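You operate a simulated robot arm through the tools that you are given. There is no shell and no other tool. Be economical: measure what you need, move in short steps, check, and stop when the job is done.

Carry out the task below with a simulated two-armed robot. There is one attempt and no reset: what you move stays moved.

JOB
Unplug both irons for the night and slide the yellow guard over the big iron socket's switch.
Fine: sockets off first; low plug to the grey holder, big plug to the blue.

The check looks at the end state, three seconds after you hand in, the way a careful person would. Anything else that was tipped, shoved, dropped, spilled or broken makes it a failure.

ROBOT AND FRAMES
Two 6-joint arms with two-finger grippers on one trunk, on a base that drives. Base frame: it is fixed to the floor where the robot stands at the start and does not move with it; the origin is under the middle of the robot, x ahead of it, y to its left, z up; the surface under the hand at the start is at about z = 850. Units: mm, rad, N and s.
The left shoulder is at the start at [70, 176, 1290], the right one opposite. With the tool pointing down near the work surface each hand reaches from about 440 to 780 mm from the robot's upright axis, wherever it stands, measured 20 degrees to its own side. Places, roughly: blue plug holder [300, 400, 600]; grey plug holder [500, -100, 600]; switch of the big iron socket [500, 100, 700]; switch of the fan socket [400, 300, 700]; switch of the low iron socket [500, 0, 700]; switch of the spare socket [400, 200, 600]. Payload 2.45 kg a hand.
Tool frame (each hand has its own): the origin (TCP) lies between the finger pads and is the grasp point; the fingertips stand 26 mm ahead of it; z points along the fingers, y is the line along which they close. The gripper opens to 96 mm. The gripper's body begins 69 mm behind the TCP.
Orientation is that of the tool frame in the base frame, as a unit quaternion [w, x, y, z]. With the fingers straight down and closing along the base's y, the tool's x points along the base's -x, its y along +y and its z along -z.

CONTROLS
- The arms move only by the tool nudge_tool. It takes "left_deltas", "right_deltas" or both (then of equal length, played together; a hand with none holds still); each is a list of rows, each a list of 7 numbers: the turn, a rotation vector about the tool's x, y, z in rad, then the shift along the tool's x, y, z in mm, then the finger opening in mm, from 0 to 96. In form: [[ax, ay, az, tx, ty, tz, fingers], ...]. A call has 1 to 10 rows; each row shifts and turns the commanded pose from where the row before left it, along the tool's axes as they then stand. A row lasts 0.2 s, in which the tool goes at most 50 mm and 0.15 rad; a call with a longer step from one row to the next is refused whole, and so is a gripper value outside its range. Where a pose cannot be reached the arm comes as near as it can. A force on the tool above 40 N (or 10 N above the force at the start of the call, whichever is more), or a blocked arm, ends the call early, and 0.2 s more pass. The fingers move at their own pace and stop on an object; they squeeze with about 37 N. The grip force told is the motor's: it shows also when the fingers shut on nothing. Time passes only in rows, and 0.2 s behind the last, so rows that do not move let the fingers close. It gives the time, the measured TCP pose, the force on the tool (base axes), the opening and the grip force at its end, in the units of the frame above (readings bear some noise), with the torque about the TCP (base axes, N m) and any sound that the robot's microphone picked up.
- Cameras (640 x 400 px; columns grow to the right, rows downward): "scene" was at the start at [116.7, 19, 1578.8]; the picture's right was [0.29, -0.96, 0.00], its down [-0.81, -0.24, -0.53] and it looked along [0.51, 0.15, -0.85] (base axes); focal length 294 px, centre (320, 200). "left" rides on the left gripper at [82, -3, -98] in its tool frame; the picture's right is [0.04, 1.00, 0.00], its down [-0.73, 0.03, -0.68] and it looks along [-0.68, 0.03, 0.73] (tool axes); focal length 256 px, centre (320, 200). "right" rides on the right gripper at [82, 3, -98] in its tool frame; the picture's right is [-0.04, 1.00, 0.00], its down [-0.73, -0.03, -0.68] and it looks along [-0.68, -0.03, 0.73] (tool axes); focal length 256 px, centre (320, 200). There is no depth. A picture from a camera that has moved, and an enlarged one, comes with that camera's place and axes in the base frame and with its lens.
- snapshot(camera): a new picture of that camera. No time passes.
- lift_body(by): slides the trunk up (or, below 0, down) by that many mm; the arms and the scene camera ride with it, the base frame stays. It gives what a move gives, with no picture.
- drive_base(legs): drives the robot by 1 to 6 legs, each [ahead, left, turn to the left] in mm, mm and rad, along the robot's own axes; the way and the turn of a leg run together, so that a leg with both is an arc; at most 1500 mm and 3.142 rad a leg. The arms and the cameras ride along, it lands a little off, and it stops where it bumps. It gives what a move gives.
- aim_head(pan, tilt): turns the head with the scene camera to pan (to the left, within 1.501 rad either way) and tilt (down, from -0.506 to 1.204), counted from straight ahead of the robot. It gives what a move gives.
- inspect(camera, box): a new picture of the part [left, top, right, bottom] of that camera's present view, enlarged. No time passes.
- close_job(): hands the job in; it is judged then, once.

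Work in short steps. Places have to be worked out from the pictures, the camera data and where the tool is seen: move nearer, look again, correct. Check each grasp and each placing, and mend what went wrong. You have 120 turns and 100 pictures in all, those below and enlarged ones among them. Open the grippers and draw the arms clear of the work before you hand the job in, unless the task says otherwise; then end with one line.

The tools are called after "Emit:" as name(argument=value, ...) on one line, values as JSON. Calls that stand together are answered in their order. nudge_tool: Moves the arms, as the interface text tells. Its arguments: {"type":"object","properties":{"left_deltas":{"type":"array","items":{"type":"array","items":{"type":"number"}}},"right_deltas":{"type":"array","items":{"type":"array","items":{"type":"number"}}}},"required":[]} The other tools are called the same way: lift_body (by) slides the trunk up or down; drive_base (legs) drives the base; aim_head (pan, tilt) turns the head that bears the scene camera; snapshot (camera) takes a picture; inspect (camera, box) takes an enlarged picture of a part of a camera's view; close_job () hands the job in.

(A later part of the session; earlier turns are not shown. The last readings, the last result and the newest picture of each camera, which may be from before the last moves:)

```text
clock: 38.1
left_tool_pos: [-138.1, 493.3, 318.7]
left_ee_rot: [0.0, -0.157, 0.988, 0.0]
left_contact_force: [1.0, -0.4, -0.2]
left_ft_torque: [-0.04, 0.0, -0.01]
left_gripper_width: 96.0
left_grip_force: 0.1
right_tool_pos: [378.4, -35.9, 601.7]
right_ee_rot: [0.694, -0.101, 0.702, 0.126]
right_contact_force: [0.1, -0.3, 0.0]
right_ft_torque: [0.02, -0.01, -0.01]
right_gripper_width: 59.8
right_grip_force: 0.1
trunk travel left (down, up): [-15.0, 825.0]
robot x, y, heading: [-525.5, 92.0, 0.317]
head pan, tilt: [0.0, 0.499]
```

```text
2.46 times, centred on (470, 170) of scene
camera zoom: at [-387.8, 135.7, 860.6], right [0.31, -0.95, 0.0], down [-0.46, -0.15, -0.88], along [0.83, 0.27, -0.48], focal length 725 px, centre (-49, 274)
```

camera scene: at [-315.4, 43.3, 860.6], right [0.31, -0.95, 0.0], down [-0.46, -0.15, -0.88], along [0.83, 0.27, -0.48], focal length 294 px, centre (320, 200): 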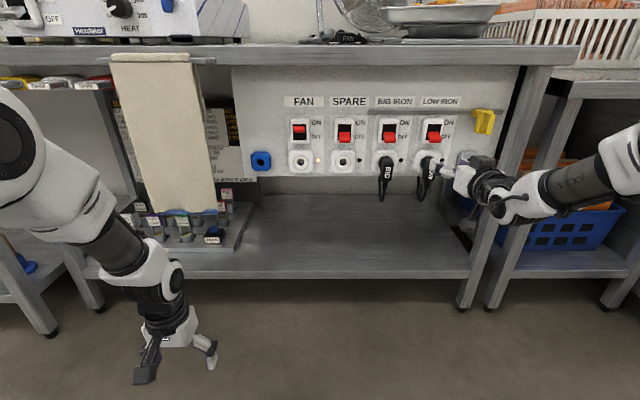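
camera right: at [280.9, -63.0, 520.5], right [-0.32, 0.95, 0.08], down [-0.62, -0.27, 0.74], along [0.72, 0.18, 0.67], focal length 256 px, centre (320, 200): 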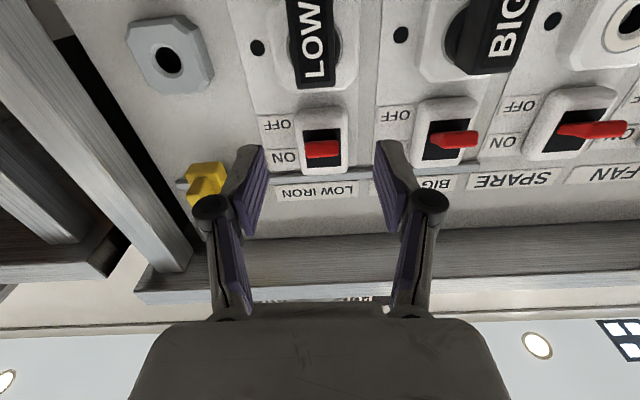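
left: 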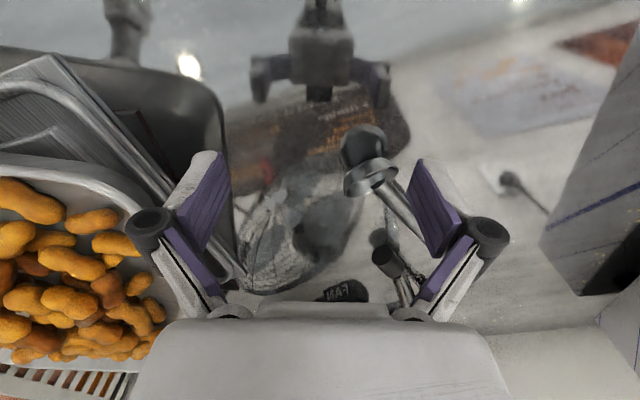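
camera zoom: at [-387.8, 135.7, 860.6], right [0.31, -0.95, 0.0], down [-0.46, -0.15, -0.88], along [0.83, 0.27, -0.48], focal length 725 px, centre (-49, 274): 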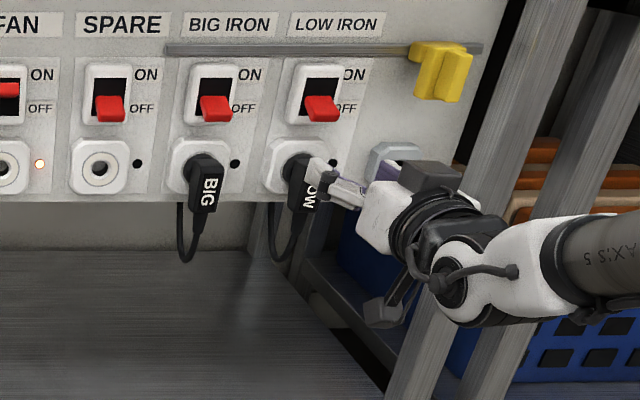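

The plug's front face is at d≈415, z≈520–577, s≈154; about 26 mm wide. I lower to z≈553 and move in a little, then check alignment.

Emit:
nudge_tool(right_deltas=[[0, 0, 0, 24.3, -1.2, 0, 60], [0, 0, 0, 24.3, -1.2, 0, 60], [0, 0, 0, 0, -1, 25, 60], [0, 0, 0, 0, 0, 0, 60]])

Emit:
snapshot(camera="right")

Emit:
inspect(camera="scene", box=[400, 110, 560, 210])

```text
clock: 39.1
left_tool_pos: [-137.7, 493.1, 318.6]
left_ee_rot: [0.0, -0.157, 0.988, -0.001]
left_contact_force: [0.6, 0.0, 0.3]
left_ft_torque: [-0.05, 0.01, 0.04]
left_gripper_width: 96.1
left_grip_force: 0.0
right_tool_pos: [402.1, -29.5, 551.7]
right_ee_rot: [0.693, -0.101, 0.702, 0.127]
right_contact_force: [-0.3, 0.2, 0.6]
right_ft_torque: [0.0, -0.06, 0.04]
right_gripper_width: 60.1
right_grip_force: 0.1
trunk travel left (down, up): [-15.0, 825.0]
robot x, y, heading: [-522.6, 93.5, 0.317]
head pan, tilt: [0.0, 0.499]
```

```text
67 pictures are left
camera right: at [304.9, -56.7, 471.7], right [-0.32, 0.95, 0.08], down [-0.62, -0.27, 0.74], along [0.72, 0.18, 0.67], focal length 256 px, centre (320, 200)
```

right: 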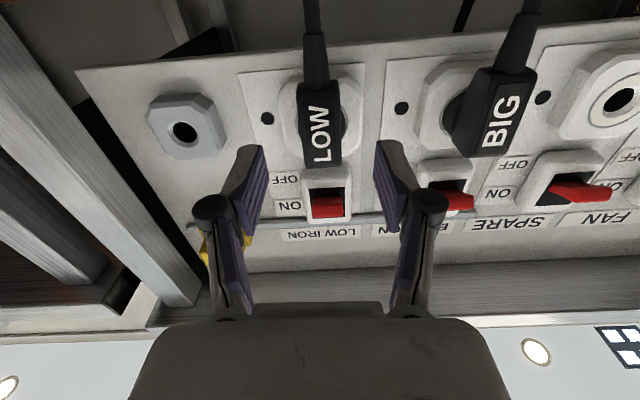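

```text
4.00 times, centred on (480, 160) of scene
camera zoom: at [-387.8, 135.8, 860.6], right [0.31, -0.95, 0.0], down [-0.46, -0.15, -0.88], along [0.83, 0.27, -0.48], focal length 1178 px, centre (-320, 360)
```

zoom: 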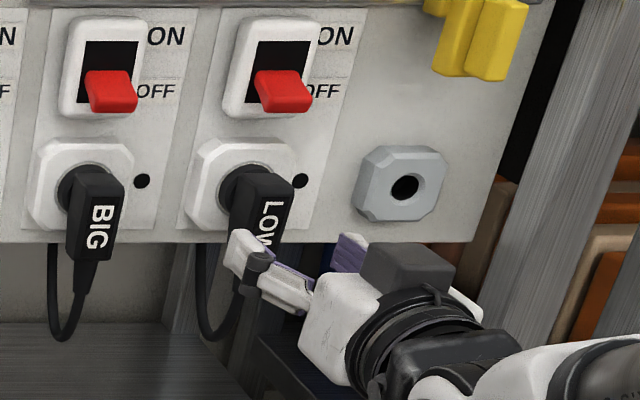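

Plug centred between the fingers. I advance 57 mm so the pads straddle the body, then look before closing.

Emit:
nudge_tool(right_deltas=[[0, 0, 0, 0, 0, 19, 60], [0, 0, 0, 0, 0, 19, 60], [0, 0, 0, 0, 0, 19, 60], [0, 0, 0, 0, 0, 0, 60]])

Emit:
snapshot(camera="right")

Emit:
inspect(camera="scene", box=[400, 110, 560, 210])

```text
clock: 40.1
left_tool_pos: [-138.5, 492.4, 319.9]
left_ee_rot: [0.0, -0.157, 0.988, -0.002]
left_contact_force: [0.4, -0.1, -1.0]
left_ft_torque: [-0.01, -0.02, 0.02]
left_gripper_width: 96.2
left_grip_force: 0.0
right_tool_pos: [454.8, -12.5, 551.1]
right_ee_rot: [0.694, -0.101, 0.702, 0.126]
right_contact_force: [0.3, -0.5, -0.4]
right_ft_torque: [-0.01, -0.01, 0.0]
right_gripper_width: 60.0
right_grip_force: 0.1
trunk travel left (down, up): [-15.0, 825.0]
robot x, y, heading: [-520.3, 95.4, 0.316]
head pan, tilt: [0.0, 0.499]
```

```text
65 pictures are left
camera right: at [357.9, -38.5, 471.7], right [-0.32, 0.95, 0.08], down [-0.62, -0.27, 0.74], along [0.72, 0.18, 0.67], focal length 256 px, centre (320, 200)
```

right: 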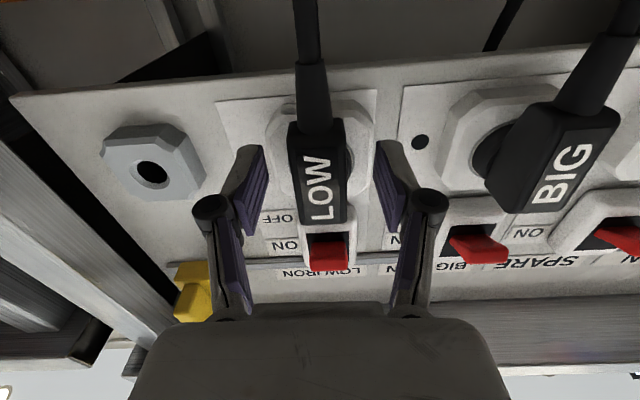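

```text
4.00 times, centred on (480, 160) of scene
camera zoom: at [-387.8, 135.8, 860.6], right [0.31, -0.95, 0.0], down [-0.46, -0.15, -0.88], along [0.83, 0.27, -0.48], focal length 1178 px, centre (-320, 360)
```

zoom: 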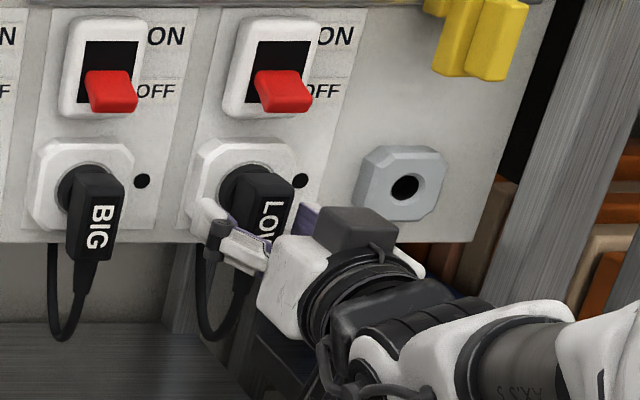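

The pads straddle the LOW plug. I close.

Emit:
nudge_tool(right_deltas=[[0, 0, 0, 0, 0, 0, 20], [0, 0, 0, 0, 0, 0, 10], [0, 0, 0, 0, 0, 0, 10], [0, 0, 0, 0, 0, 0, 10]])

Emit:
snapshot(camera="right")

```text
clock: 41.1
left_tool_pos: [-137.7, 492.5, 319.5]
left_ee_rot: [0.0, -0.158, 0.987, -0.001]
left_contact_force: [-0.7, -0.7, 0.5]
left_ft_torque: [-0.02, 0.0, 0.02]
left_gripper_width: 96.0
left_grip_force: 0.1
right_tool_pos: [453.1, -11.2, 551.8]
right_ee_rot: [0.693, -0.101, 0.702, 0.126]
right_contact_force: [-3.9, -0.6, -0.9]
right_ft_torque: [-0.92, -0.24, -0.03]
right_gripper_width: 26.8
right_grip_force: 36.7
trunk travel left (down, up): [-15.0, 825.0]
robot x, y, heading: [-520.4, 92.2, 0.308]
head pan, tilt: [0.0, 0.499]
```

```text
63 pictures are left
camera right: at [357.6, -38.6, 471.8], right [-0.32, 0.95, 0.08], down [-0.62, -0.27, 0.74], along [0.72, 0.18, 0.67], focal length 256 px, centre (320, 200)
```

right: 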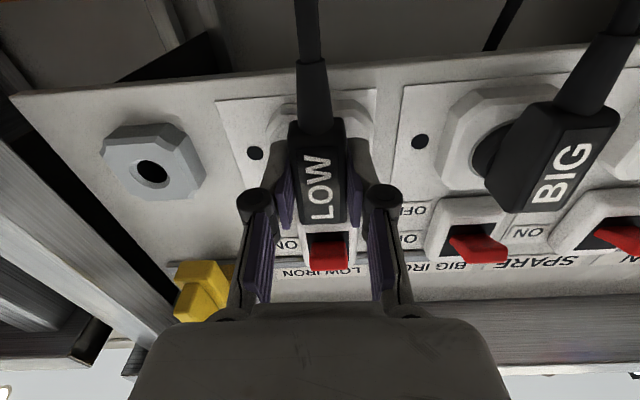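

Firm grip at 26.8 mm. I pull straight back along the tool axis.

Emit:
nudge_tool(right_deltas=[[0, 0, 0, 0, 0, -6, 10], [0, 0, 0, 0, 0, -8, 10], [0, 0, 0, 0, 0, -12, 10], [0, 0, 0, 0, 0, -15, 10], [0, 0, 0, 0, 0, -19, 10]])

Emit:
snapshot(camera="right")

Emit:
inspect(camera="scene", box=[400, 110, 560, 210])

```text
clock: 42.3
left_tool_pos: [-138.3, 493.2, 320.2]
left_ee_rot: [0.001, -0.156, 0.988, -0.001]
left_contact_force: [0.3, -0.6, 0.4]
left_ft_torque: [0.02, 0.02, 0.0]
left_gripper_width: 96.0
left_grip_force: 0.1
right_tool_pos: [399.0, -30.8, 550.8]
right_ee_rot: [0.694, -0.101, 0.702, 0.126]
right_contact_force: [0.4, 0.5, 0.9]
right_ft_torque: [0.02, 0.02, 0.0]
right_gripper_width: 25.9
right_grip_force: 37.3
trunk travel left (down, up): [-15.0, 825.0]
robot x, y, heading: [-524.2, 91.6, 0.315]
head pan, tilt: [0.0, 0.499]
```

```text
62 pictures are left
camera right: at [301.6, -57.5, 471.4], right [-0.32, 0.95, 0.08], down [-0.62, -0.27, 0.74], along [0.72, 0.18, 0.67], focal length 256 px, centre (320, 200)
```

right: 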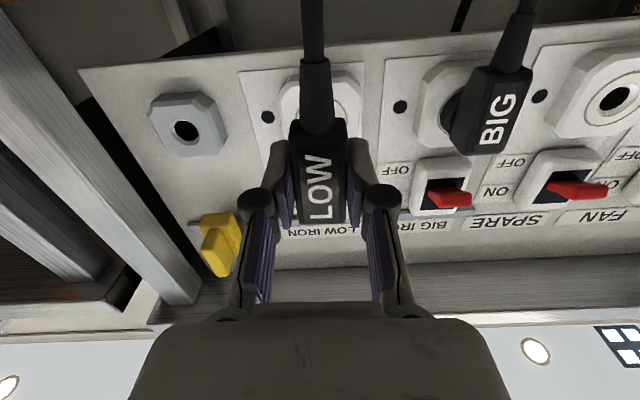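

```text
4.00 times, centred on (480, 160) of scene
camera zoom: at [-387.8, 135.8, 860.6], right [0.31, -0.95, 0.0], down [-0.46, -0.15, -0.88], along [0.83, 0.27, -0.48], focal length 1178 px, centre (-320, 360)
```

zoom: 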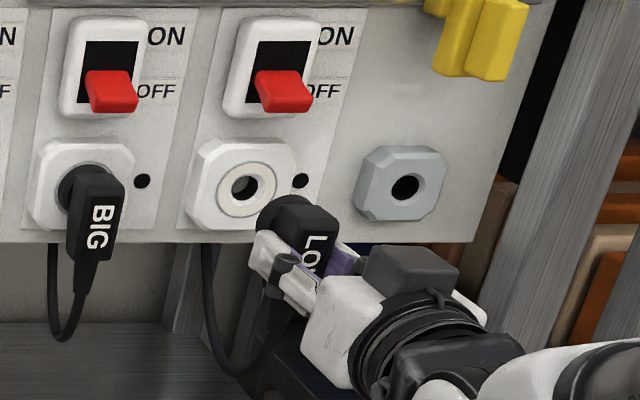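

The plug is out and held. To align with the grey holder I zoom both cameras on holes to measure the LOW→grey offset.

Emit:
inspect(camera="right", box=[140, 60, 400, 222])

Emit:
inspect(camera="scene", box=[430, 135, 520, 191])

```text
2.46 times, centred on (270, 141) of right
camera zoom: at [301.6, -57.5, 471.4], right [-0.32, 0.95, 0.08], down [-0.62, -0.27, 0.74], along [0.72, 0.18, 0.67], focal length 630 px, centre (443, 345)
```

zoom: 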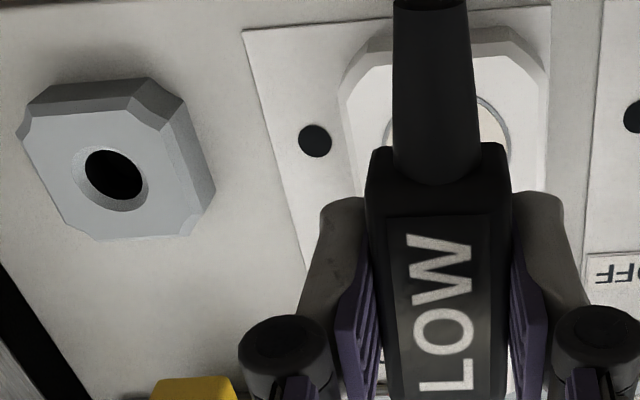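

```text
7.11 times, centred on (475, 163) of scene
camera zoom: at [-387.8, 135.8, 860.6], right [0.31, -0.95, 0.0], down [-0.46, -0.15, -0.88], along [0.83, 0.27, -0.48], focal length 2094 px, centre (-782, 463)
```

zoom: 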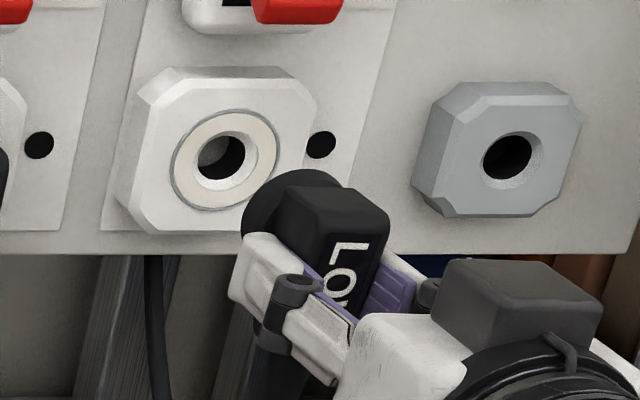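

Both cameras give LOW→grey = 116 mm along the panel at equal height. I shift the held plug by that.

Emit:
nudge_tool(right_deltas=[[0, 0, 0, -1.1, -28.9, -0.1, 10], [0, 0, 0, -1.1, -28.9, -0.1, 10], [0, 0, 0, -1.1, -28.9, -0.1, 10], [0, 0, 0, -1.0, -28.9, -0.1, 10], [0, 0, 0, 0, 0, 0, 10]])

Emit:
inspect(camera="right", box=[140, 60, 400, 222])

Emit:
inspect(camera="scene", box=[450, 120, 560, 190])

```text
clock: 43.5
left_tool_pos: [-138.1, 493.7, 318.9]
left_ee_rot: [0.0, -0.158, 0.987, -0.001]
left_contact_force: [0.0, -0.3, 0.4]
left_ft_torque: [0.04, -0.04, -0.01]
left_gripper_width: 95.9
left_grip_force: 0.0
right_tool_pos: [435.3, -140.3, 549.8]
right_ee_rot: [0.693, -0.102, 0.702, 0.126]
right_contact_force: [-0.8, -0.8, -0.2]
right_ft_torque: [0.0, -0.01, 0.0]
right_gripper_width: 26.0
right_grip_force: 37.6
trunk travel left (down, up): [-15.0, 825.0]
robot x, y, heading: [-525.2, 91.6, 0.32]
head pan, tilt: [0.0, 0.499]
```

```text
2.46 times, centred on (270, 141) of right
camera zoom: at [338.3, -167.3, 470.2], right [-0.32, 0.95, 0.08], down [-0.62, -0.27, 0.74], along [0.72, 0.18, 0.67], focal length 630 px, centre (443, 345)
```

zoom: 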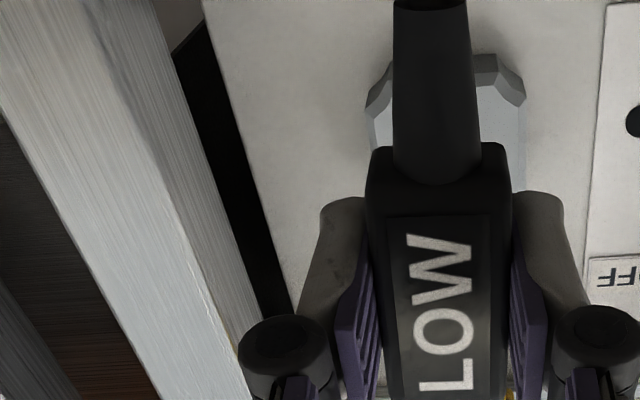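

```text
5.71 times, centred on (505, 155) of scene
camera zoom: at [-387.7, 135.6, 860.6], right [0.31, -0.95, 0.0], down [-0.46, -0.15, -0.88], along [0.83, 0.27, -0.48], focal length 1682 px, centre (-737, 457)
```

zoom: 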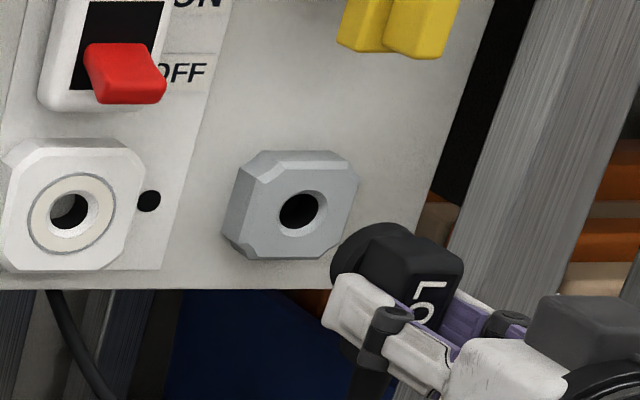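

Compared with the LOW socket view before, the grey holder sits in the same image place (within ~1 mm). I raise 1.5 mm and advance carefully.

Emit:
nudge_tool(right_deltas=[[0, 0, 0, -1.5, 0, 10, 10], [0, 0, 0, 0, 0, 10, 10], [0, 0, 0, 0, 0, 8, 10], [0, 0, 0, 0, 0, 6, 10], [0, 0, 0, 0, 0, 5, 10]])

Emit:
inspect(camera="scene", box=[450, 120, 560, 190])

Emit:
snapshot(camera="right")

```text
clock: 44.7
left_tool_pos: [-138.1, 492.4, 320.2]
left_ee_rot: [0.0, -0.157, 0.988, -0.001]
left_contact_force: [0.2, 0.1, 0.0]
left_ft_torque: [0.01, -0.01, -0.01]
left_gripper_width: 96.1
left_grip_force: 0.0
right_tool_pos: [472.5, -128.8, 552.4]
right_ee_rot: [0.694, -0.101, 0.702, 0.126]
right_contact_force: [1.0, -0.5, 0.5]
right_ft_torque: [0.01, 0.01, 0.01]
right_gripper_width: 25.9
right_grip_force: 36.8
trunk travel left (down, up): [-15.0, 825.0]
robot x, y, heading: [-525.0, 94.8, 0.317]
head pan, tilt: [0.0, 0.499]
```

```text
5.71 times, centred on (505, 155) of scene
camera zoom: at [-387.7, 135.7, 860.6], right [0.31, -0.95, 0.0], down [-0.46, -0.15, -0.88], along [0.83, 0.27, -0.48], focal length 1682 px, centre (-737, 457)
```

zoom: 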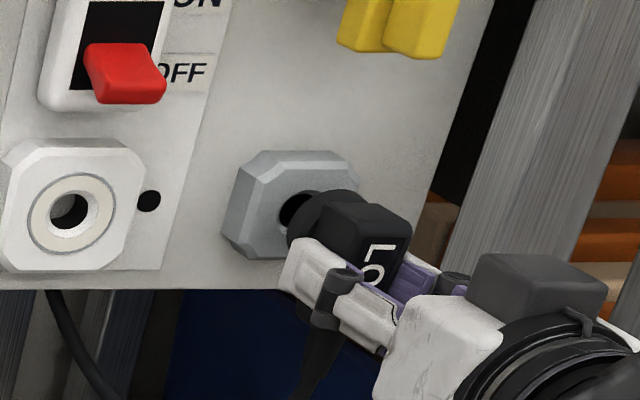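

```text
55 pictures are left
camera right: at [375.4, -155.1, 472.4], right [-0.32, 0.95, 0.08], down [-0.62, -0.27, 0.74], along [0.72, 0.18, 0.67], focal length 256 px, centre (320, 200)
```

right: 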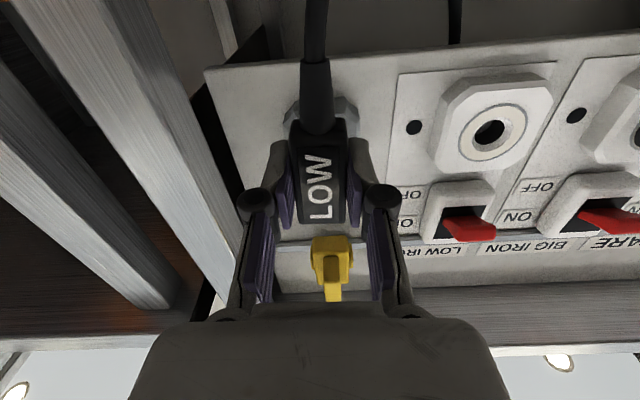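

No contact yet; ~19 mm to go to the seated depth. I continue in small steps.

Emit:
nudge_tool(right_deltas=[[0, 0, 0, 0, 0, 5, 10], [0, 0, 0, 0, 0, 5, 10], [0, 0, 0, 0, 0, 5, 10], [0, 0, 0, 0, 0, 4, 10]])

Emit:
inspect(camera="scene", box=[450, 120, 560, 190])

```text
clock: 45.7
left_tool_pos: [-138.1, 492.8, 318.4]
left_ee_rot: [0.001, -0.158, 0.987, -0.001]
left_contact_force: [-0.8, 0.2, 0.3]
left_ft_torque: [-0.01, 0.02, 0.0]
left_gripper_width: 96.0
left_grip_force: 0.0
right_tool_pos: [489.3, -121.2, 552.6]
right_ee_rot: [0.693, -0.101, 0.702, 0.127]
right_contact_force: [-4.5, -0.8, -1.7]
right_ft_torque: [0.01, -0.03, 0.03]
right_gripper_width: 26.0
right_grip_force: 36.6
trunk travel left (down, up): [-15.0, 825.0]
robot x, y, heading: [-524.6, 95.0, 0.317]
head pan, tilt: [0.0, 0.499]
```

```text
5.71 times, centred on (505, 155) of scene
camera zoom: at [-387.9, 135.7, 860.6], right [0.31, -0.95, 0.0], down [-0.46, -0.15, -0.88], along [0.83, 0.27, -0.48], focal length 1682 px, centre (-737, 457)
```

zoom: 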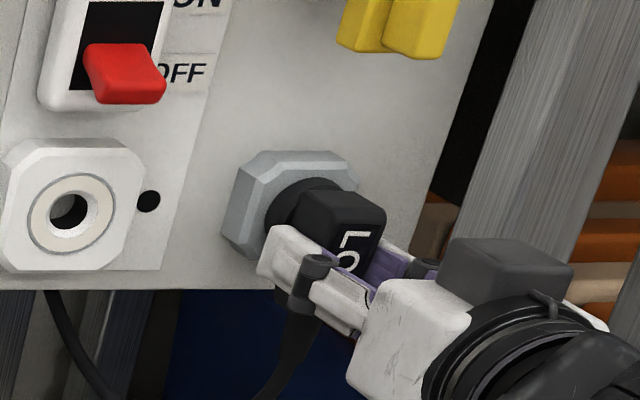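

It is entering with just ~5 N; depth is now about the seated value. I press a few mm more to seat it.

Emit:
nudge_tool(right_deltas=[[0, 0, 0, 0, 0, 3, 10], [0, 0, 0, 0, 0, 2, 10], [0, 0, 0, 0, 0, 2, 10]])

Emit:
inspect(camera="scene", box=[450, 120, 560, 190])

```text
clock: 46.2
left_tool_pos: [-139.3, 493.2, 320.8]
left_ee_rot: [0.0, -0.157, 0.988, 0.0]
left_contact_force: [0.3, -0.7, 0.3]
left_ft_torque: [-0.01, -0.02, -0.03]
left_gripper_width: 96.1
left_grip_force: 0.0
right_tool_pos: [491.5, -121.1, 552.8]
right_ee_rot: [0.693, -0.101, 0.702, 0.127]
right_contact_force: [-9.1, 0.2, 1.0]
right_ft_torque: [0.04, -0.03, 0.02]
right_gripper_width: 26.2
right_grip_force: 36.2
trunk travel left (down, up): [-15.0, 825.0]
robot x, y, heading: [-522.5, 93.0, 0.311]
head pan, tilt: [0.0, 0.499]
stopped in row 2 (right hand): the force on the tool passed its limit at 48 N (the readings are from after the stop); the commanded pose is now the measured one
```

```text
5.71 times, centred on (505, 155) of scene
camera zoom: at [-389.3, 135.6, 860.9], right [0.31, -0.95, 0.0], down [-0.45, -0.15, -0.88], along [0.84, 0.27, -0.48], focal length 1682 px, centre (-737, 457)
```

zoom: 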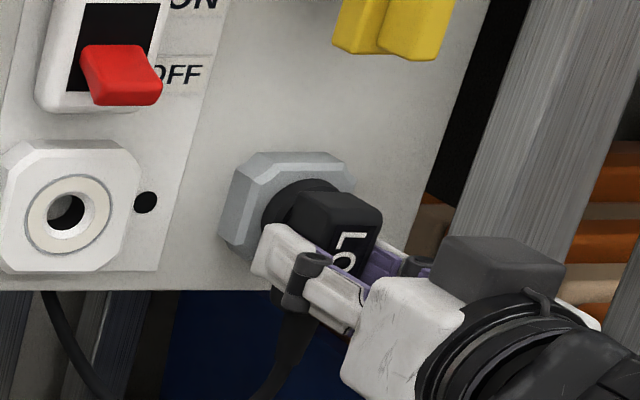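

It bottomed firmly (48 N) at d≈428.7, the flange against the holder. I open the fingers and retract.

Emit:
nudge_tool(right_deltas=[[0, 0, 0, 0, 0, 0, 40], [0, 0, 0, 0, 0, 0, 60], [0, 0, 0, 0, 0, 0, 60], [0, 0, 0, 0, 0, -25, 60], [0, 0, 0, 0, 0, -30, 60], [0, 0, 0, 0, 0, -30, 60], [0, 0, 0, 0, 0, 0, 60]])

Emit:
snapshot(camera="right")

Emit:
inspect(camera="scene", box=[370, 80, 570, 210])

```text
clock: 47.8
left_tool_pos: [-138.7, 492.5, 319.5]
left_ee_rot: [0.001, -0.157, 0.988, -0.001]
left_contact_force: [-0.7, -0.2, -0.2]
left_ft_torque: [-0.02, 0.02, -0.01]
left_gripper_width: 95.8
left_grip_force: 0.1
right_tool_pos: [411.6, -146.3, 552.2]
right_ee_rot: [0.693, -0.101, 0.703, 0.127]
right_contact_force: [-0.2, -0.7, 0.0]
right_ft_torque: [-0.03, -0.03, 0.04]
right_gripper_width: 60.0
right_grip_force: 0.0
trunk travel left (down, up): [-15.0, 825.0]
robot x, y, heading: [-522.5, 92.1, 0.315]
head pan, tilt: [0.0, 0.499]
```

```text
52 pictures are left
camera right: at [315.1, -174.5, 472.2], right [-0.32, 0.95, 0.08], down [-0.62, -0.27, 0.74], along [0.72, 0.19, 0.67], focal length 256 px, centre (320, 200)
```

right: 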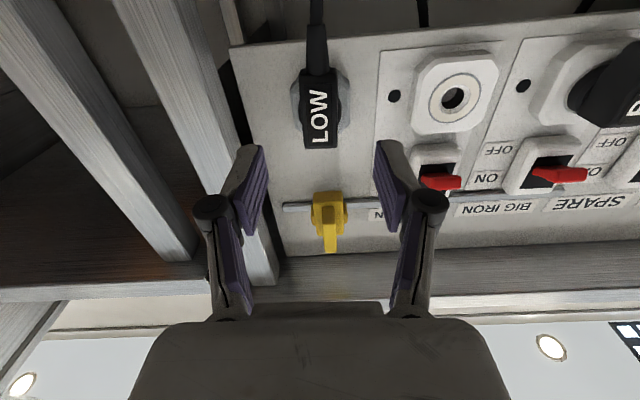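

```text
3.08 times, centred on (470, 145) of scene
camera zoom: at [-388.6, 135.6, 860.6], right [0.31, -0.95, 0.0], down [-0.46, -0.15, -0.88], along [0.83, 0.27, -0.48], focal length 906 px, centre (-142, 369)
```

zoom: 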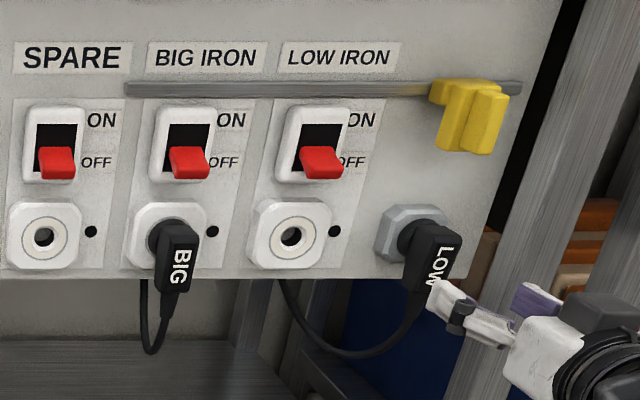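

LOW is seated in the grey holder. Next BIG: I'll carry it with the right hand, moving the base leftward, so first I check the free room on the left.

Emit:
aim_head(pan=1.0, tilt=0.5)

Emit:
snapshot(camera="scene")

```text
clock: 49.1
left_tool_pos: [-137.7, 493.1, 319.5]
left_ee_rot: [0.0, -0.157, 0.988, -0.001]
left_contact_force: [0.0, 0.4, 0.6]
left_ft_torque: [-0.02, 0.03, 0.0]
left_gripper_width: 96.1
left_grip_force: 0.1
right_tool_pos: [412.0, -147.1, 552.8]
right_ee_rot: [0.693, -0.1, 0.703, 0.126]
right_contact_force: [0.2, 0.1, 0.0]
right_ft_torque: [0.02, 0.01, -0.02]
right_gripper_width: 59.8
right_grip_force: 0.1
trunk travel left (down, up): [-15.0, 825.0]
robot x, y, heading: [-518.2, 90.9, 0.314]
head pan, tilt: [1.0, 0.499]
```

```text
50 pictures are left
camera scene: at [-451.9, 195.4, 860.6], right [0.97, -0.25, 0.0], down [-0.12, -0.46, -0.88], along [0.22, 0.85, -0.48], focal length 294 px, centre (320, 200)
```

scene: 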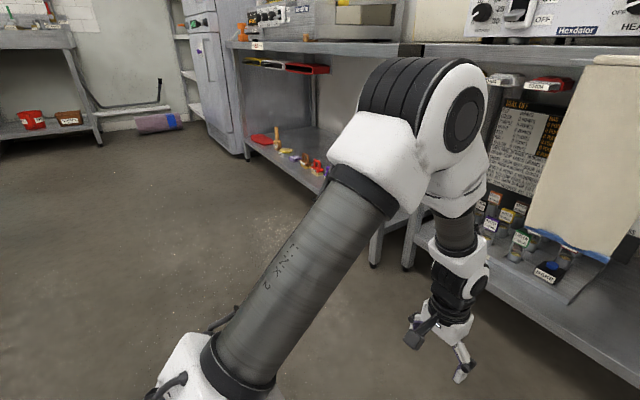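

Plenty of free floor on the left. I drive left so the right hand faces the BIG plug (229 mm).

Emit:
drive_base(legs=[[0, 229, 0]])

Emit:
aim_head(pan=-0.1, tilt=0.5)

Emit:
snapshot(camera="right")

Emit:
snapshot(camera="scene")

```text
clock: 50.8
left_tool_pos: [-209.6, 712.3, 320.5]
left_ee_rot: [0.001, -0.155, 0.988, -0.002]
left_contact_force: [1.0, -0.5, 0.9]
left_ft_torque: [0.0, -0.02, -0.01]
left_gripper_width: 96.4
left_grip_force: 0.1
right_tool_pos: [340.7, 69.4, 551.1]
right_ee_rot: [0.693, -0.101, 0.703, 0.126]
right_contact_force: [0.4, -0.6, 0.5]
right_ft_torque: [0.0, 0.0, -0.01]
right_gripper_width: 60.1
right_grip_force: 0.0
trunk travel left (down, up): [-15.0, 825.0]
robot x, y, heading: [-593.6, 316.8, 0.317]
head pan, tilt: [1.0, 0.499]
```

```text
clock: 52.2
left_tool_pos: [-209.7, 711.9, 318.5]
left_ee_rot: [0.0, -0.157, 0.988, -0.001]
left_contact_force: [-0.1, 0.1, 0.1]
left_ft_torque: [0.0, 0.01, -0.02]
left_gripper_width: 96.2
left_grip_force: 0.1
right_tool_pos: [340.8, 70.5, 550.8]
right_ee_rot: [0.693, -0.1, 0.703, 0.126]
right_contact_force: [-0.2, -0.3, -0.1]
right_ft_torque: [-0.01, -0.02, 0.0]
right_gripper_width: 60.1
right_grip_force: 0.1
trunk travel left (down, up): [-15.0, 825.0]
robot x, y, heading: [-590.6, 312.0, 0.315]
head pan, tilt: [-0.099, 0.499]
```

```text
49 pictures are left
camera right: at [243.4, 44.1, 472.0], right [-0.31, 0.95, 0.08], down [-0.62, -0.27, 0.74], along [0.72, 0.18, 0.67], focal length 256 px, centre (320, 200)
```

right: 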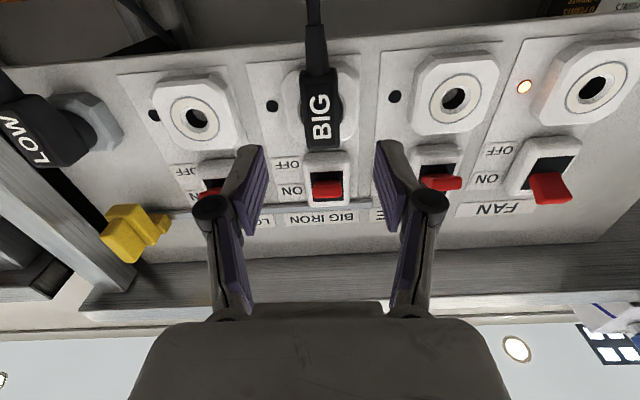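

```text
48 pictures are left
camera scene: at [-457.5, 346.8, 860.6], right [0.21, -0.98, 0.0], down [-0.47, -0.1, -0.88], along [0.86, 0.19, -0.48], focal length 294 px, centre (320, 200)
```

scene: 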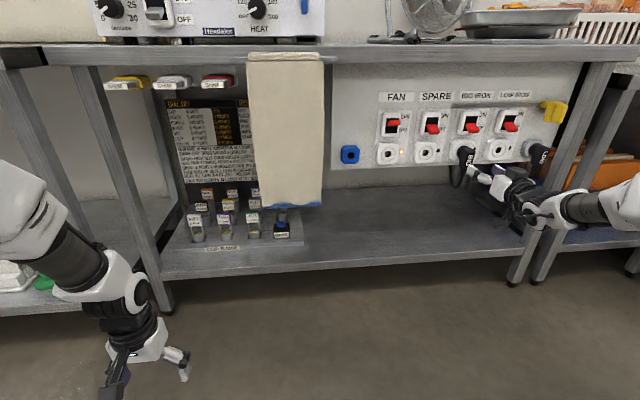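

Plug BIG is centred between the fingers. I advance 82 mm to the same grasp depth as before and close.

Emit:
nudge_tool(right_deltas=[[0, 0, 0, 0, 0, 27, 60], [0, 0, 0, 0, 0, 27, 60], [0, 0, 0, 0, 0, 28, 60], [0, 0, 0, 0, 0, 0, 60], [0, 0, 0, 0, 0, 0, 20], [0, 0, 0, 0, 0, 0, 10], [0, 0, 0, 0, 0, 0, 10], [0, 0, 0, 0, 0, 0, 10]])

Emit:
snapshot(camera="right")

```text
clock: 54.0
left_tool_pos: [-209.6, 713.0, 319.7]
left_ee_rot: [0.001, -0.156, 0.988, -0.001]
left_contact_force: [-0.1, -0.3, -0.2]
left_ft_torque: [0.02, 0.02, 0.01]
left_gripper_width: 96.4
left_grip_force: 0.0
right_tool_pos: [417.4, 96.2, 551.1]
right_ee_rot: [0.693, -0.102, 0.703, 0.126]
right_contact_force: [-4.9, 4.8, 0.1]
right_ft_torque: [-0.92, -0.3, 0.19]
right_gripper_width: 26.1
right_grip_force: 36.9
trunk travel left (down, up): [-15.0, 825.0]
robot x, y, heading: [-592.3, 317.2, 0.317]
head pan, tilt: [-0.099, 0.499]
```

```text
47 pictures are left
camera right: at [321.1, 70.3, 472.3], right [-0.32, 0.95, 0.08], down [-0.62, -0.27, 0.74], along [0.72, 0.19, 0.67], focal length 256 px, centre (320, 200)
```

right: 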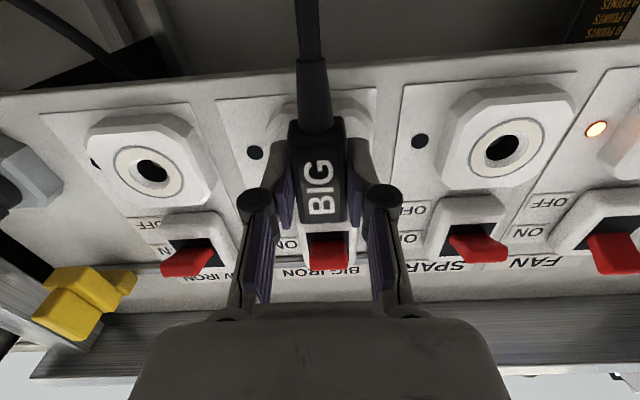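

BIG is gripped (26.1 mm). I pull straight back 70 mm.

Emit:
nudge_tool(right_deltas=[[0, 0, 0, 0, 0, -6, 10], [0, 0, 0, 0, 0, -8, 10], [0, 0, 0, 0, 0, -14, 10], [0, 0, 0, 0, 0, -20, 10], [0, 0, 0, 0, 0, -22, 10], [0, 0, 0, 0, 0, 0, 10]])

Emit:
inspect(camera="right", box=[140, 30, 500, 255])

Emit:
inspect(camera="scene", box=[320, 80, 580, 210])

```text
clock: 55.4
left_tool_pos: [-207.9, 713.1, 319.8]
left_ee_rot: [-0.001, -0.155, 0.988, -0.001]
left_contact_force: [-0.5, 0.5, -0.6]
left_ft_torque: [0.03, -0.02, 0.02]
left_gripper_width: 96.2
left_grip_force: 0.0
right_tool_pos: [350.9, 75.3, 551.6]
right_ee_rot: [0.693, -0.101, 0.703, 0.126]
right_contact_force: [-0.6, -0.2, -0.8]
right_ft_torque: [0.02, 0.02, 0.0]
right_gripper_width: 26.0
right_grip_force: 37.0
trunk travel left (down, up): [-15.0, 825.0]
robot x, y, heading: [-592.8, 315.7, 0.315]
head pan, tilt: [-0.099, 0.499]
```

```text
1.78 times, centred on (320, 142) of right
camera zoom: at [254.5, 47.9, 471.6], right [-0.31, 0.95, 0.08], down [-0.62, -0.27, 0.74], along [0.72, 0.18, 0.67], focal length 455 px, centre (320, 302)
```

zoom: 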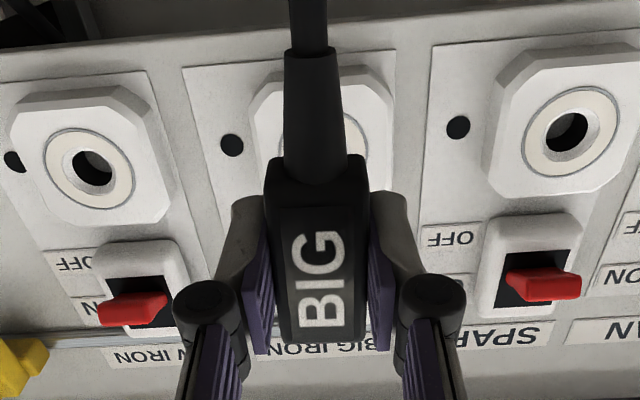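

```text
2.46 times, centred on (450, 145) of scene
camera zoom: at [-457.5, 346.7, 860.6], right [0.21, -0.98, 0.0], down [-0.47, -0.1, -0.88], along [0.86, 0.19, -0.48], focal length 725 px, centre (0, 335)
```

zoom: 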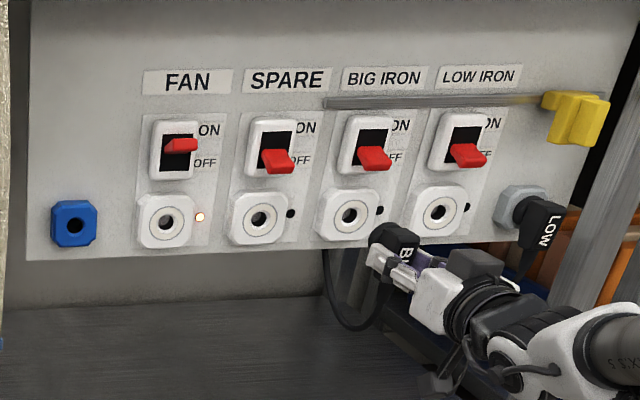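

BIG is out; holes are evenly pitched (~115 mm), so the blue holder is ≈343 mm left of BIG. The hand is clear in front, so I drive the base left by that and look.

Emit:
drive_base(legs=[[0, 343, 0]])

Emit:
inspect(camera="right", box=[140, 30, 500, 255])

Emit:
snapshot(camera="scene")

```text
clock: 57.6
left_tool_pos: [-313.9, 1038.7, 320.1]
left_ee_rot: [-0.001, -0.156, 0.988, 0.0]
left_contact_force: [0.2, 0.4, 0.1]
left_ft_torque: [-0.01, -0.01, -0.01]
left_gripper_width: 96.0
left_grip_force: 0.0
right_tool_pos: [246.3, 400.0, 552.4]
right_ee_rot: [0.693, -0.1, 0.703, 0.125]
right_contact_force: [-1.0, 0.0, 1.0]
right_ft_torque: [0.01, 0.0, 0.02]
right_gripper_width: 25.8
right_grip_force: 37.1
trunk travel left (down, up): [-15.0, 825.0]
robot x, y, heading: [-700.8, 636.0, 0.314]
head pan, tilt: [-0.099, 0.499]
```

```text
1.78 times, centred on (320, 142) of right
camera zoom: at [149.4, 372.9, 471.6], right [-0.31, 0.95, 0.08], down [-0.62, -0.27, 0.74], along [0.72, 0.18, 0.67], focal length 455 px, centre (320, 302)
```

zoom: 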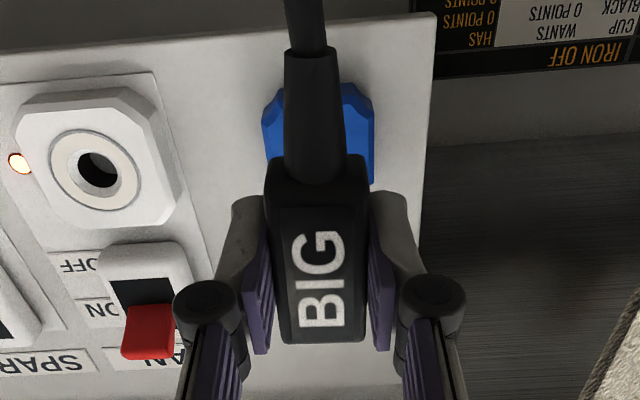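

```text
43 pictures are left
camera scene: at [-562.7, 671.8, 860.6], right [0.21, -0.98, 0.0], down [-0.47, -0.1, -0.88], along [0.86, 0.19, -0.48], focal length 294 px, centre (320, 200)
```

scene: 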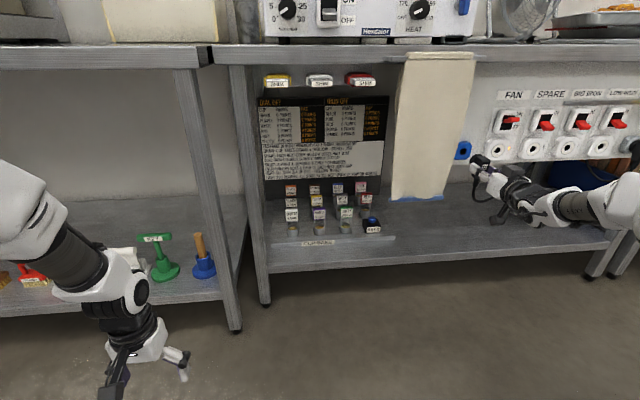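

The blue holder sits right behind the plug, offset by maybe 1.5 mm. I correct it and advance 50 mm, then check.

Emit:
nudge_tool(right_deltas=[[0, 0, 0, -0.5, -1.5, 10, 10], [0, 0, 0, 0, 0, 15, 10], [0, 0, 0, 0, 0, 10, 10], [0, 0, 0, 0, 0, 8, 10], [0, 0, 0, 0, 0, 6, 10]])

Emit:
inspect(camera="right", box=[140, 30, 500, 255])

Emit:
inspect(camera="scene", box=[420, 120, 540, 195])

```text
clock: 58.8
left_tool_pos: [-314.0, 1038.0, 319.3]
left_ee_rot: [0.0, -0.156, 0.988, -0.001]
left_contact_force: [0.2, 0.7, -0.3]
left_ft_torque: [0.01, 0.03, 0.01]
left_gripper_width: 95.9
left_grip_force: 0.0
right_tool_pos: [293.7, 413.1, 552.0]
right_ee_rot: [0.693, -0.101, 0.703, 0.125]
right_contact_force: [-0.3, 0.3, 0.3]
right_ft_torque: [-0.04, 0.02, -0.03]
right_gripper_width: 25.9
right_grip_force: 36.8
trunk travel left (down, up): [-15.0, 825.0]
robot x, y, heading: [-699.3, 637.4, 0.309]
head pan, tilt: [-0.099, 0.499]
```

```text
1.78 times, centred on (320, 142) of right
camera zoom: at [196.8, 386.8, 471.6], right [-0.31, 0.95, 0.08], down [-0.62, -0.27, 0.74], along [0.72, 0.18, 0.67], focal length 455 px, centre (320, 302)
```

zoom: 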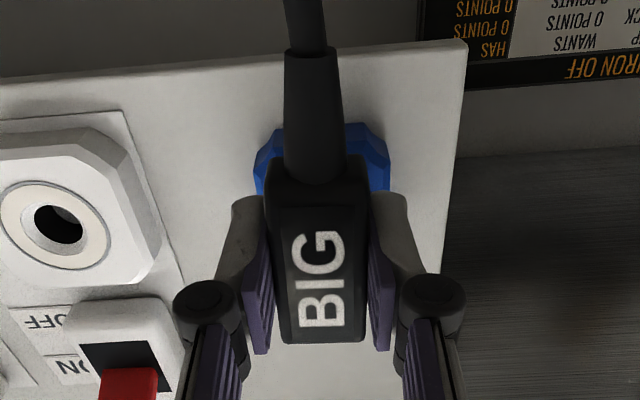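

```text
5.33 times, centred on (480, 158) of scene
camera zoom: at [-562.7, 671.8, 860.6], right [0.21, -0.98, 0.0], down [-0.47, -0.1, -0.88], along [0.86, 0.19, -0.48], focal length 1570 px, centre (-533, 427)
```

zoom: 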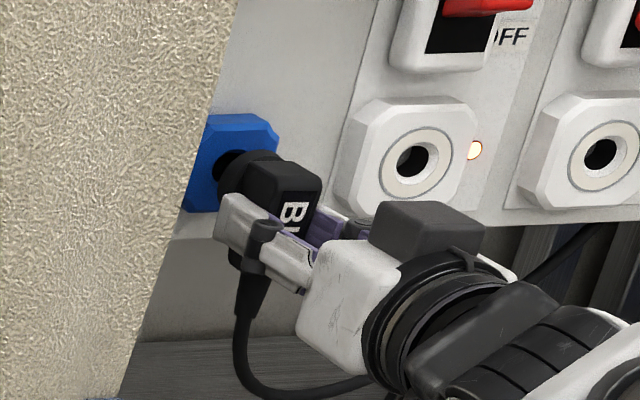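

Alignment looks good and no contact yet. I advance the last ~19 mm in small steps.

Emit:
nudge_tool(right_deltas=[[0, 0, 0, 0, -0.6, 5, 10], [0, 0, 0, 0, 0, 5, 10], [0, 0, 0, 0, 0, 5, 10], [0, 0, 0, 0, 0, 4, 10]])

Emit:
inspect(camera="scene", box=[420, 120, 540, 195])

```text
clock: 59.8
left_tool_pos: [-314.1, 1036.1, 320.4]
left_ee_rot: [-0.001, -0.156, 0.988, -0.002]
left_contact_force: [0.3, -0.8, -0.4]
left_ft_torque: [-0.03, -0.03, -0.02]
left_gripper_width: 96.0
left_grip_force: 0.1
right_tool_pos: [309.7, 418.9, 551.8]
right_ee_rot: [0.693, -0.1, 0.703, 0.125]
right_contact_force: [-13.1, 2.5, -2.1]
right_ft_torque: [-0.03, -0.08, 0.19]
right_gripper_width: 26.0
right_grip_force: 37.1
trunk travel left (down, up): [-15.0, 825.0]
robot x, y, heading: [-701.6, 636.5, 0.311]
head pan, tilt: [-0.099, 0.499]
```

```text
5.33 times, centred on (480, 158) of scene
camera zoom: at [-563.4, 671.8, 860.7], right [0.21, -0.98, 0.0], down [-0.47, -0.1, -0.88], along [0.86, 0.19, -0.48], focal length 1570 px, centre (-533, 427)
```

zoom: 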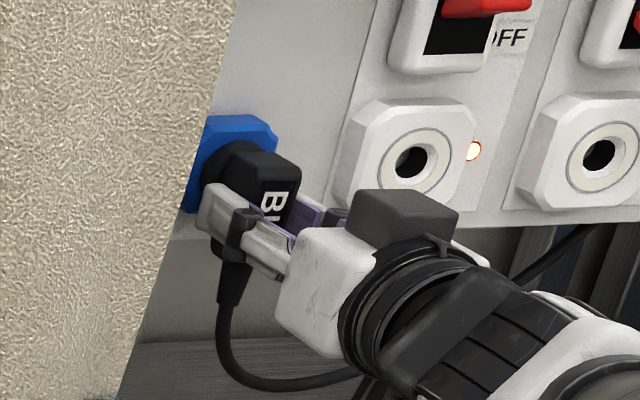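

Nearly in (d≈425.5), with a light sideways load suggesting I overcorrected by ~1 mm. I ease it back and press the last millimetres.

Emit:
nudge_tool(right_deltas=[[0, 0, 0, 0, 1, 0, 10], [0, 0, 0, 0, 0, 2, 10], [0, 0, 0, 0, 0, 2, 10], [0, 0, 0, 0, 0, 2, 10], [0, 0, 0, 0, 0, 2, 10]])

Emit:
inspect(camera="scene", box=[420, 120, 540, 195])

```text
clock: 60.6
left_tool_pos: [-314.7, 1037.2, 320.4]
left_ee_rot: [0.0, -0.154, 0.988, 0.0]
left_contact_force: [0.3, 0.4, 0.5]
left_ft_torque: [0.01, -0.01, 0.03]
left_gripper_width: 96.0
left_grip_force: 0.1
right_tool_pos: [314.0, 419.5, 551.6]
right_ee_rot: [0.693, -0.1, 0.703, 0.125]
right_contact_force: [-10.2, 0.3, 1.3]
right_ft_torque: [0.04, -0.03, 0.11]
right_gripper_width: 26.0
right_grip_force: 37.3
trunk travel left (down, up): [-15.0, 825.0]
robot x, y, heading: [-700.9, 634.4, 0.309]
head pan, tilt: [-0.099, 0.499]
stopped in row 4 (right hand): the force on the tool passed its limit at 46 N (the readings are from after the stop); the commanded pose is now the measured one
```

```text
5.33 times, centred on (480, 158) of scene
camera zoom: at [-564.1, 671.6, 860.9], right [0.21, -0.98, 0.0], down [-0.47, -0.1, -0.88], along [0.86, 0.18, -0.48], focal length 1570 px, centre (-533, 427)
```

zoom: 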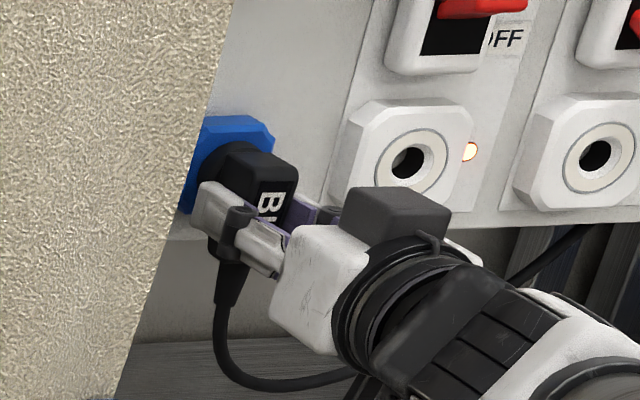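

Seated with a hard stop at d≈429.7. I open, and retract straight back.

Emit:
nudge_tool(right_deltas=[[0, 0, 0, 0, 0, 0, 40], [0, 0, 0, 0, 0, 0, 60], [0, 0, 0, 0, 0, 0, 60], [0, 0, 0, 0, 0, -25, 60], [0, 0, 0, 0, 0, -30, 60], [0, 0, 0, 0, 0, -30, 60], [0, 0, 0, 0, 0, 0, 60]])

Emit:
snapshot(camera="right")

```text
clock: 62.2
left_tool_pos: [-315.1, 1036.1, 320.4]
left_ee_rot: [0.001, -0.155, 0.988, -0.002]
left_contact_force: [-0.4, -0.3, -0.3]
left_ft_torque: [0.0, 0.01, 0.01]
left_gripper_width: 96.0
left_grip_force: 0.0
right_tool_pos: [234.4, 392.2, 552.4]
right_ee_rot: [0.693, -0.1, 0.703, 0.125]
right_contact_force: [0.2, 0.4, 0.9]
right_ft_torque: [-0.01, -0.01, -0.01]
right_gripper_width: 60.3
right_grip_force: 0.2
trunk travel left (down, up): [-15.0, 825.0]
robot x, y, heading: [-701.5, 635.8, 0.315]
head pan, tilt: [-0.099, 0.499]
```

```text
38 pictures are left
camera right: at [137.0, 366.2, 472.2], right [-0.31, 0.95, 0.08], down [-0.62, -0.27, 0.74], along [0.72, 0.18, 0.67], focal length 256 px, centre (320, 200)
```

right: 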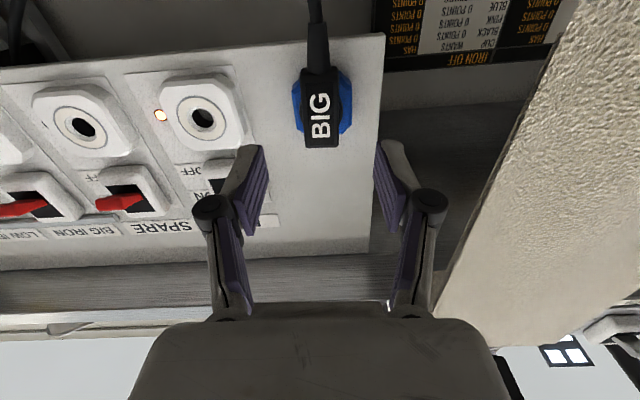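

BIG is in the blue holder. Now the guard: I back off a little, drive right 560 mm and come forward again so the right hand faces the guard.

Emit:
drive_base(legs=[[-60, 0, 0], [0, -560, 0], [60, 0, 0]])

Emit:
nudge_tool(right_deltas=[[0, 0, 0, -30, 0, 0, 60], [0, 0, 0, -30, 0, 0, 60], [0, 0, 0, -30, 0, 0, 60], [0, 0, 0, 0, 0, 0, 60]])

Emit:
aim_head(pan=-0.45, tilt=0.4)

Emit:
snapshot(camera="right")

Emit:
snapshot(camera="scene")

```text
clock: 66.6
left_tool_pos: [-143.8, 503.1, 320.1]
left_ee_rot: [0.0, -0.154, 0.988, -0.001]
left_contact_force: [-0.2, 0.3, -0.4]
left_ft_torque: [0.0, -0.02, 0.02]
left_gripper_width: 96.1
left_grip_force: 0.0
right_tool_pos: [405.4, -142.3, 551.3]
right_ee_rot: [0.692, -0.099, 0.704, 0.125]
right_contact_force: [0.6, -0.4, -0.1]
right_ft_torque: [0.02, 0.0, 0.0]
right_gripper_width: 60.2
right_grip_force: 0.0
trunk travel left (down, up): [-15.0, 825.0]
robot x, y, heading: [-529.5, 105.2, 0.31]
head pan, tilt: [-0.099, 0.499]
```

```text
clock: 67.6
left_tool_pos: [-143.7, 504.0, 319.6]
left_ee_rot: [0.001, -0.155, 0.988, -0.002]
left_contact_force: [-0.2, -0.6, 1.2]
left_ft_torque: [0.0, 0.01, -0.02]
left_gripper_width: 96.0
left_grip_force: 0.1
right_tool_pos: [407.3, -144.4, 642.0]
right_ee_rot: [0.692, -0.099, 0.704, 0.126]
right_contact_force: [0.1, -0.7, 0.2]
right_ft_torque: [0.02, 0.01, 0.03]
right_gripper_width: 59.8
right_grip_force: 0.2
trunk travel left (down, up): [-15.0, 825.0]
robot x, y, heading: [-530.9, 102.0, 0.308]
head pan, tilt: [-0.099, 0.499]
```

```text
clock: 68.4
left_tool_pos: [-142.7, 502.9, 319.1]
left_ee_rot: [0.0, -0.155, 0.988, -0.001]
left_contact_force: [0.5, 0.6, -0.2]
left_ft_torque: [-0.02, 0.02, 0.02]
left_gripper_width: 95.9
left_grip_force: 0.2
right_tool_pos: [407.6, -144.1, 640.6]
right_ee_rot: [0.692, -0.101, 0.703, 0.126]
right_contact_force: [-0.5, 0.2, -0.4]
right_ft_torque: [-0.02, 0.01, 0.02]
right_gripper_width: 59.8
right_grip_force: 0.0
trunk travel left (down, up): [-15.0, 825.0]
robot x, y, heading: [-531.4, 104.9, 0.311]
head pan, tilt: [-0.45, 0.4]
```

```text
37 pictures are left
camera right: at [310.0, -170.6, 561.2], right [-0.31, 0.95, 0.08], down [-0.62, -0.27, 0.74], along [0.72, 0.18, 0.67], focal length 256 px, centre (320, 200)
```

right: 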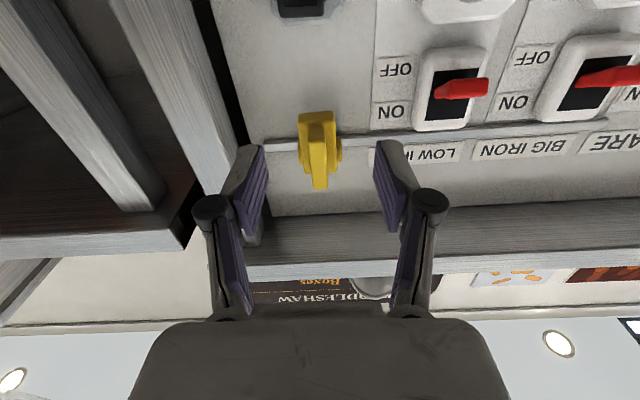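

```text
36 pictures are left
camera scene: at [-389.5, 105.9, 869.7], right [-0.14, -0.99, 0.0], down [-0.39, 0.05, -0.92], along [0.91, -0.13, -0.39], focal length 294 px, centre (320, 200)
```

scene: 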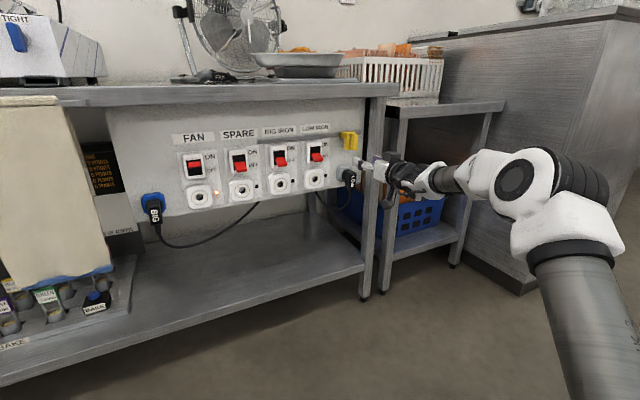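

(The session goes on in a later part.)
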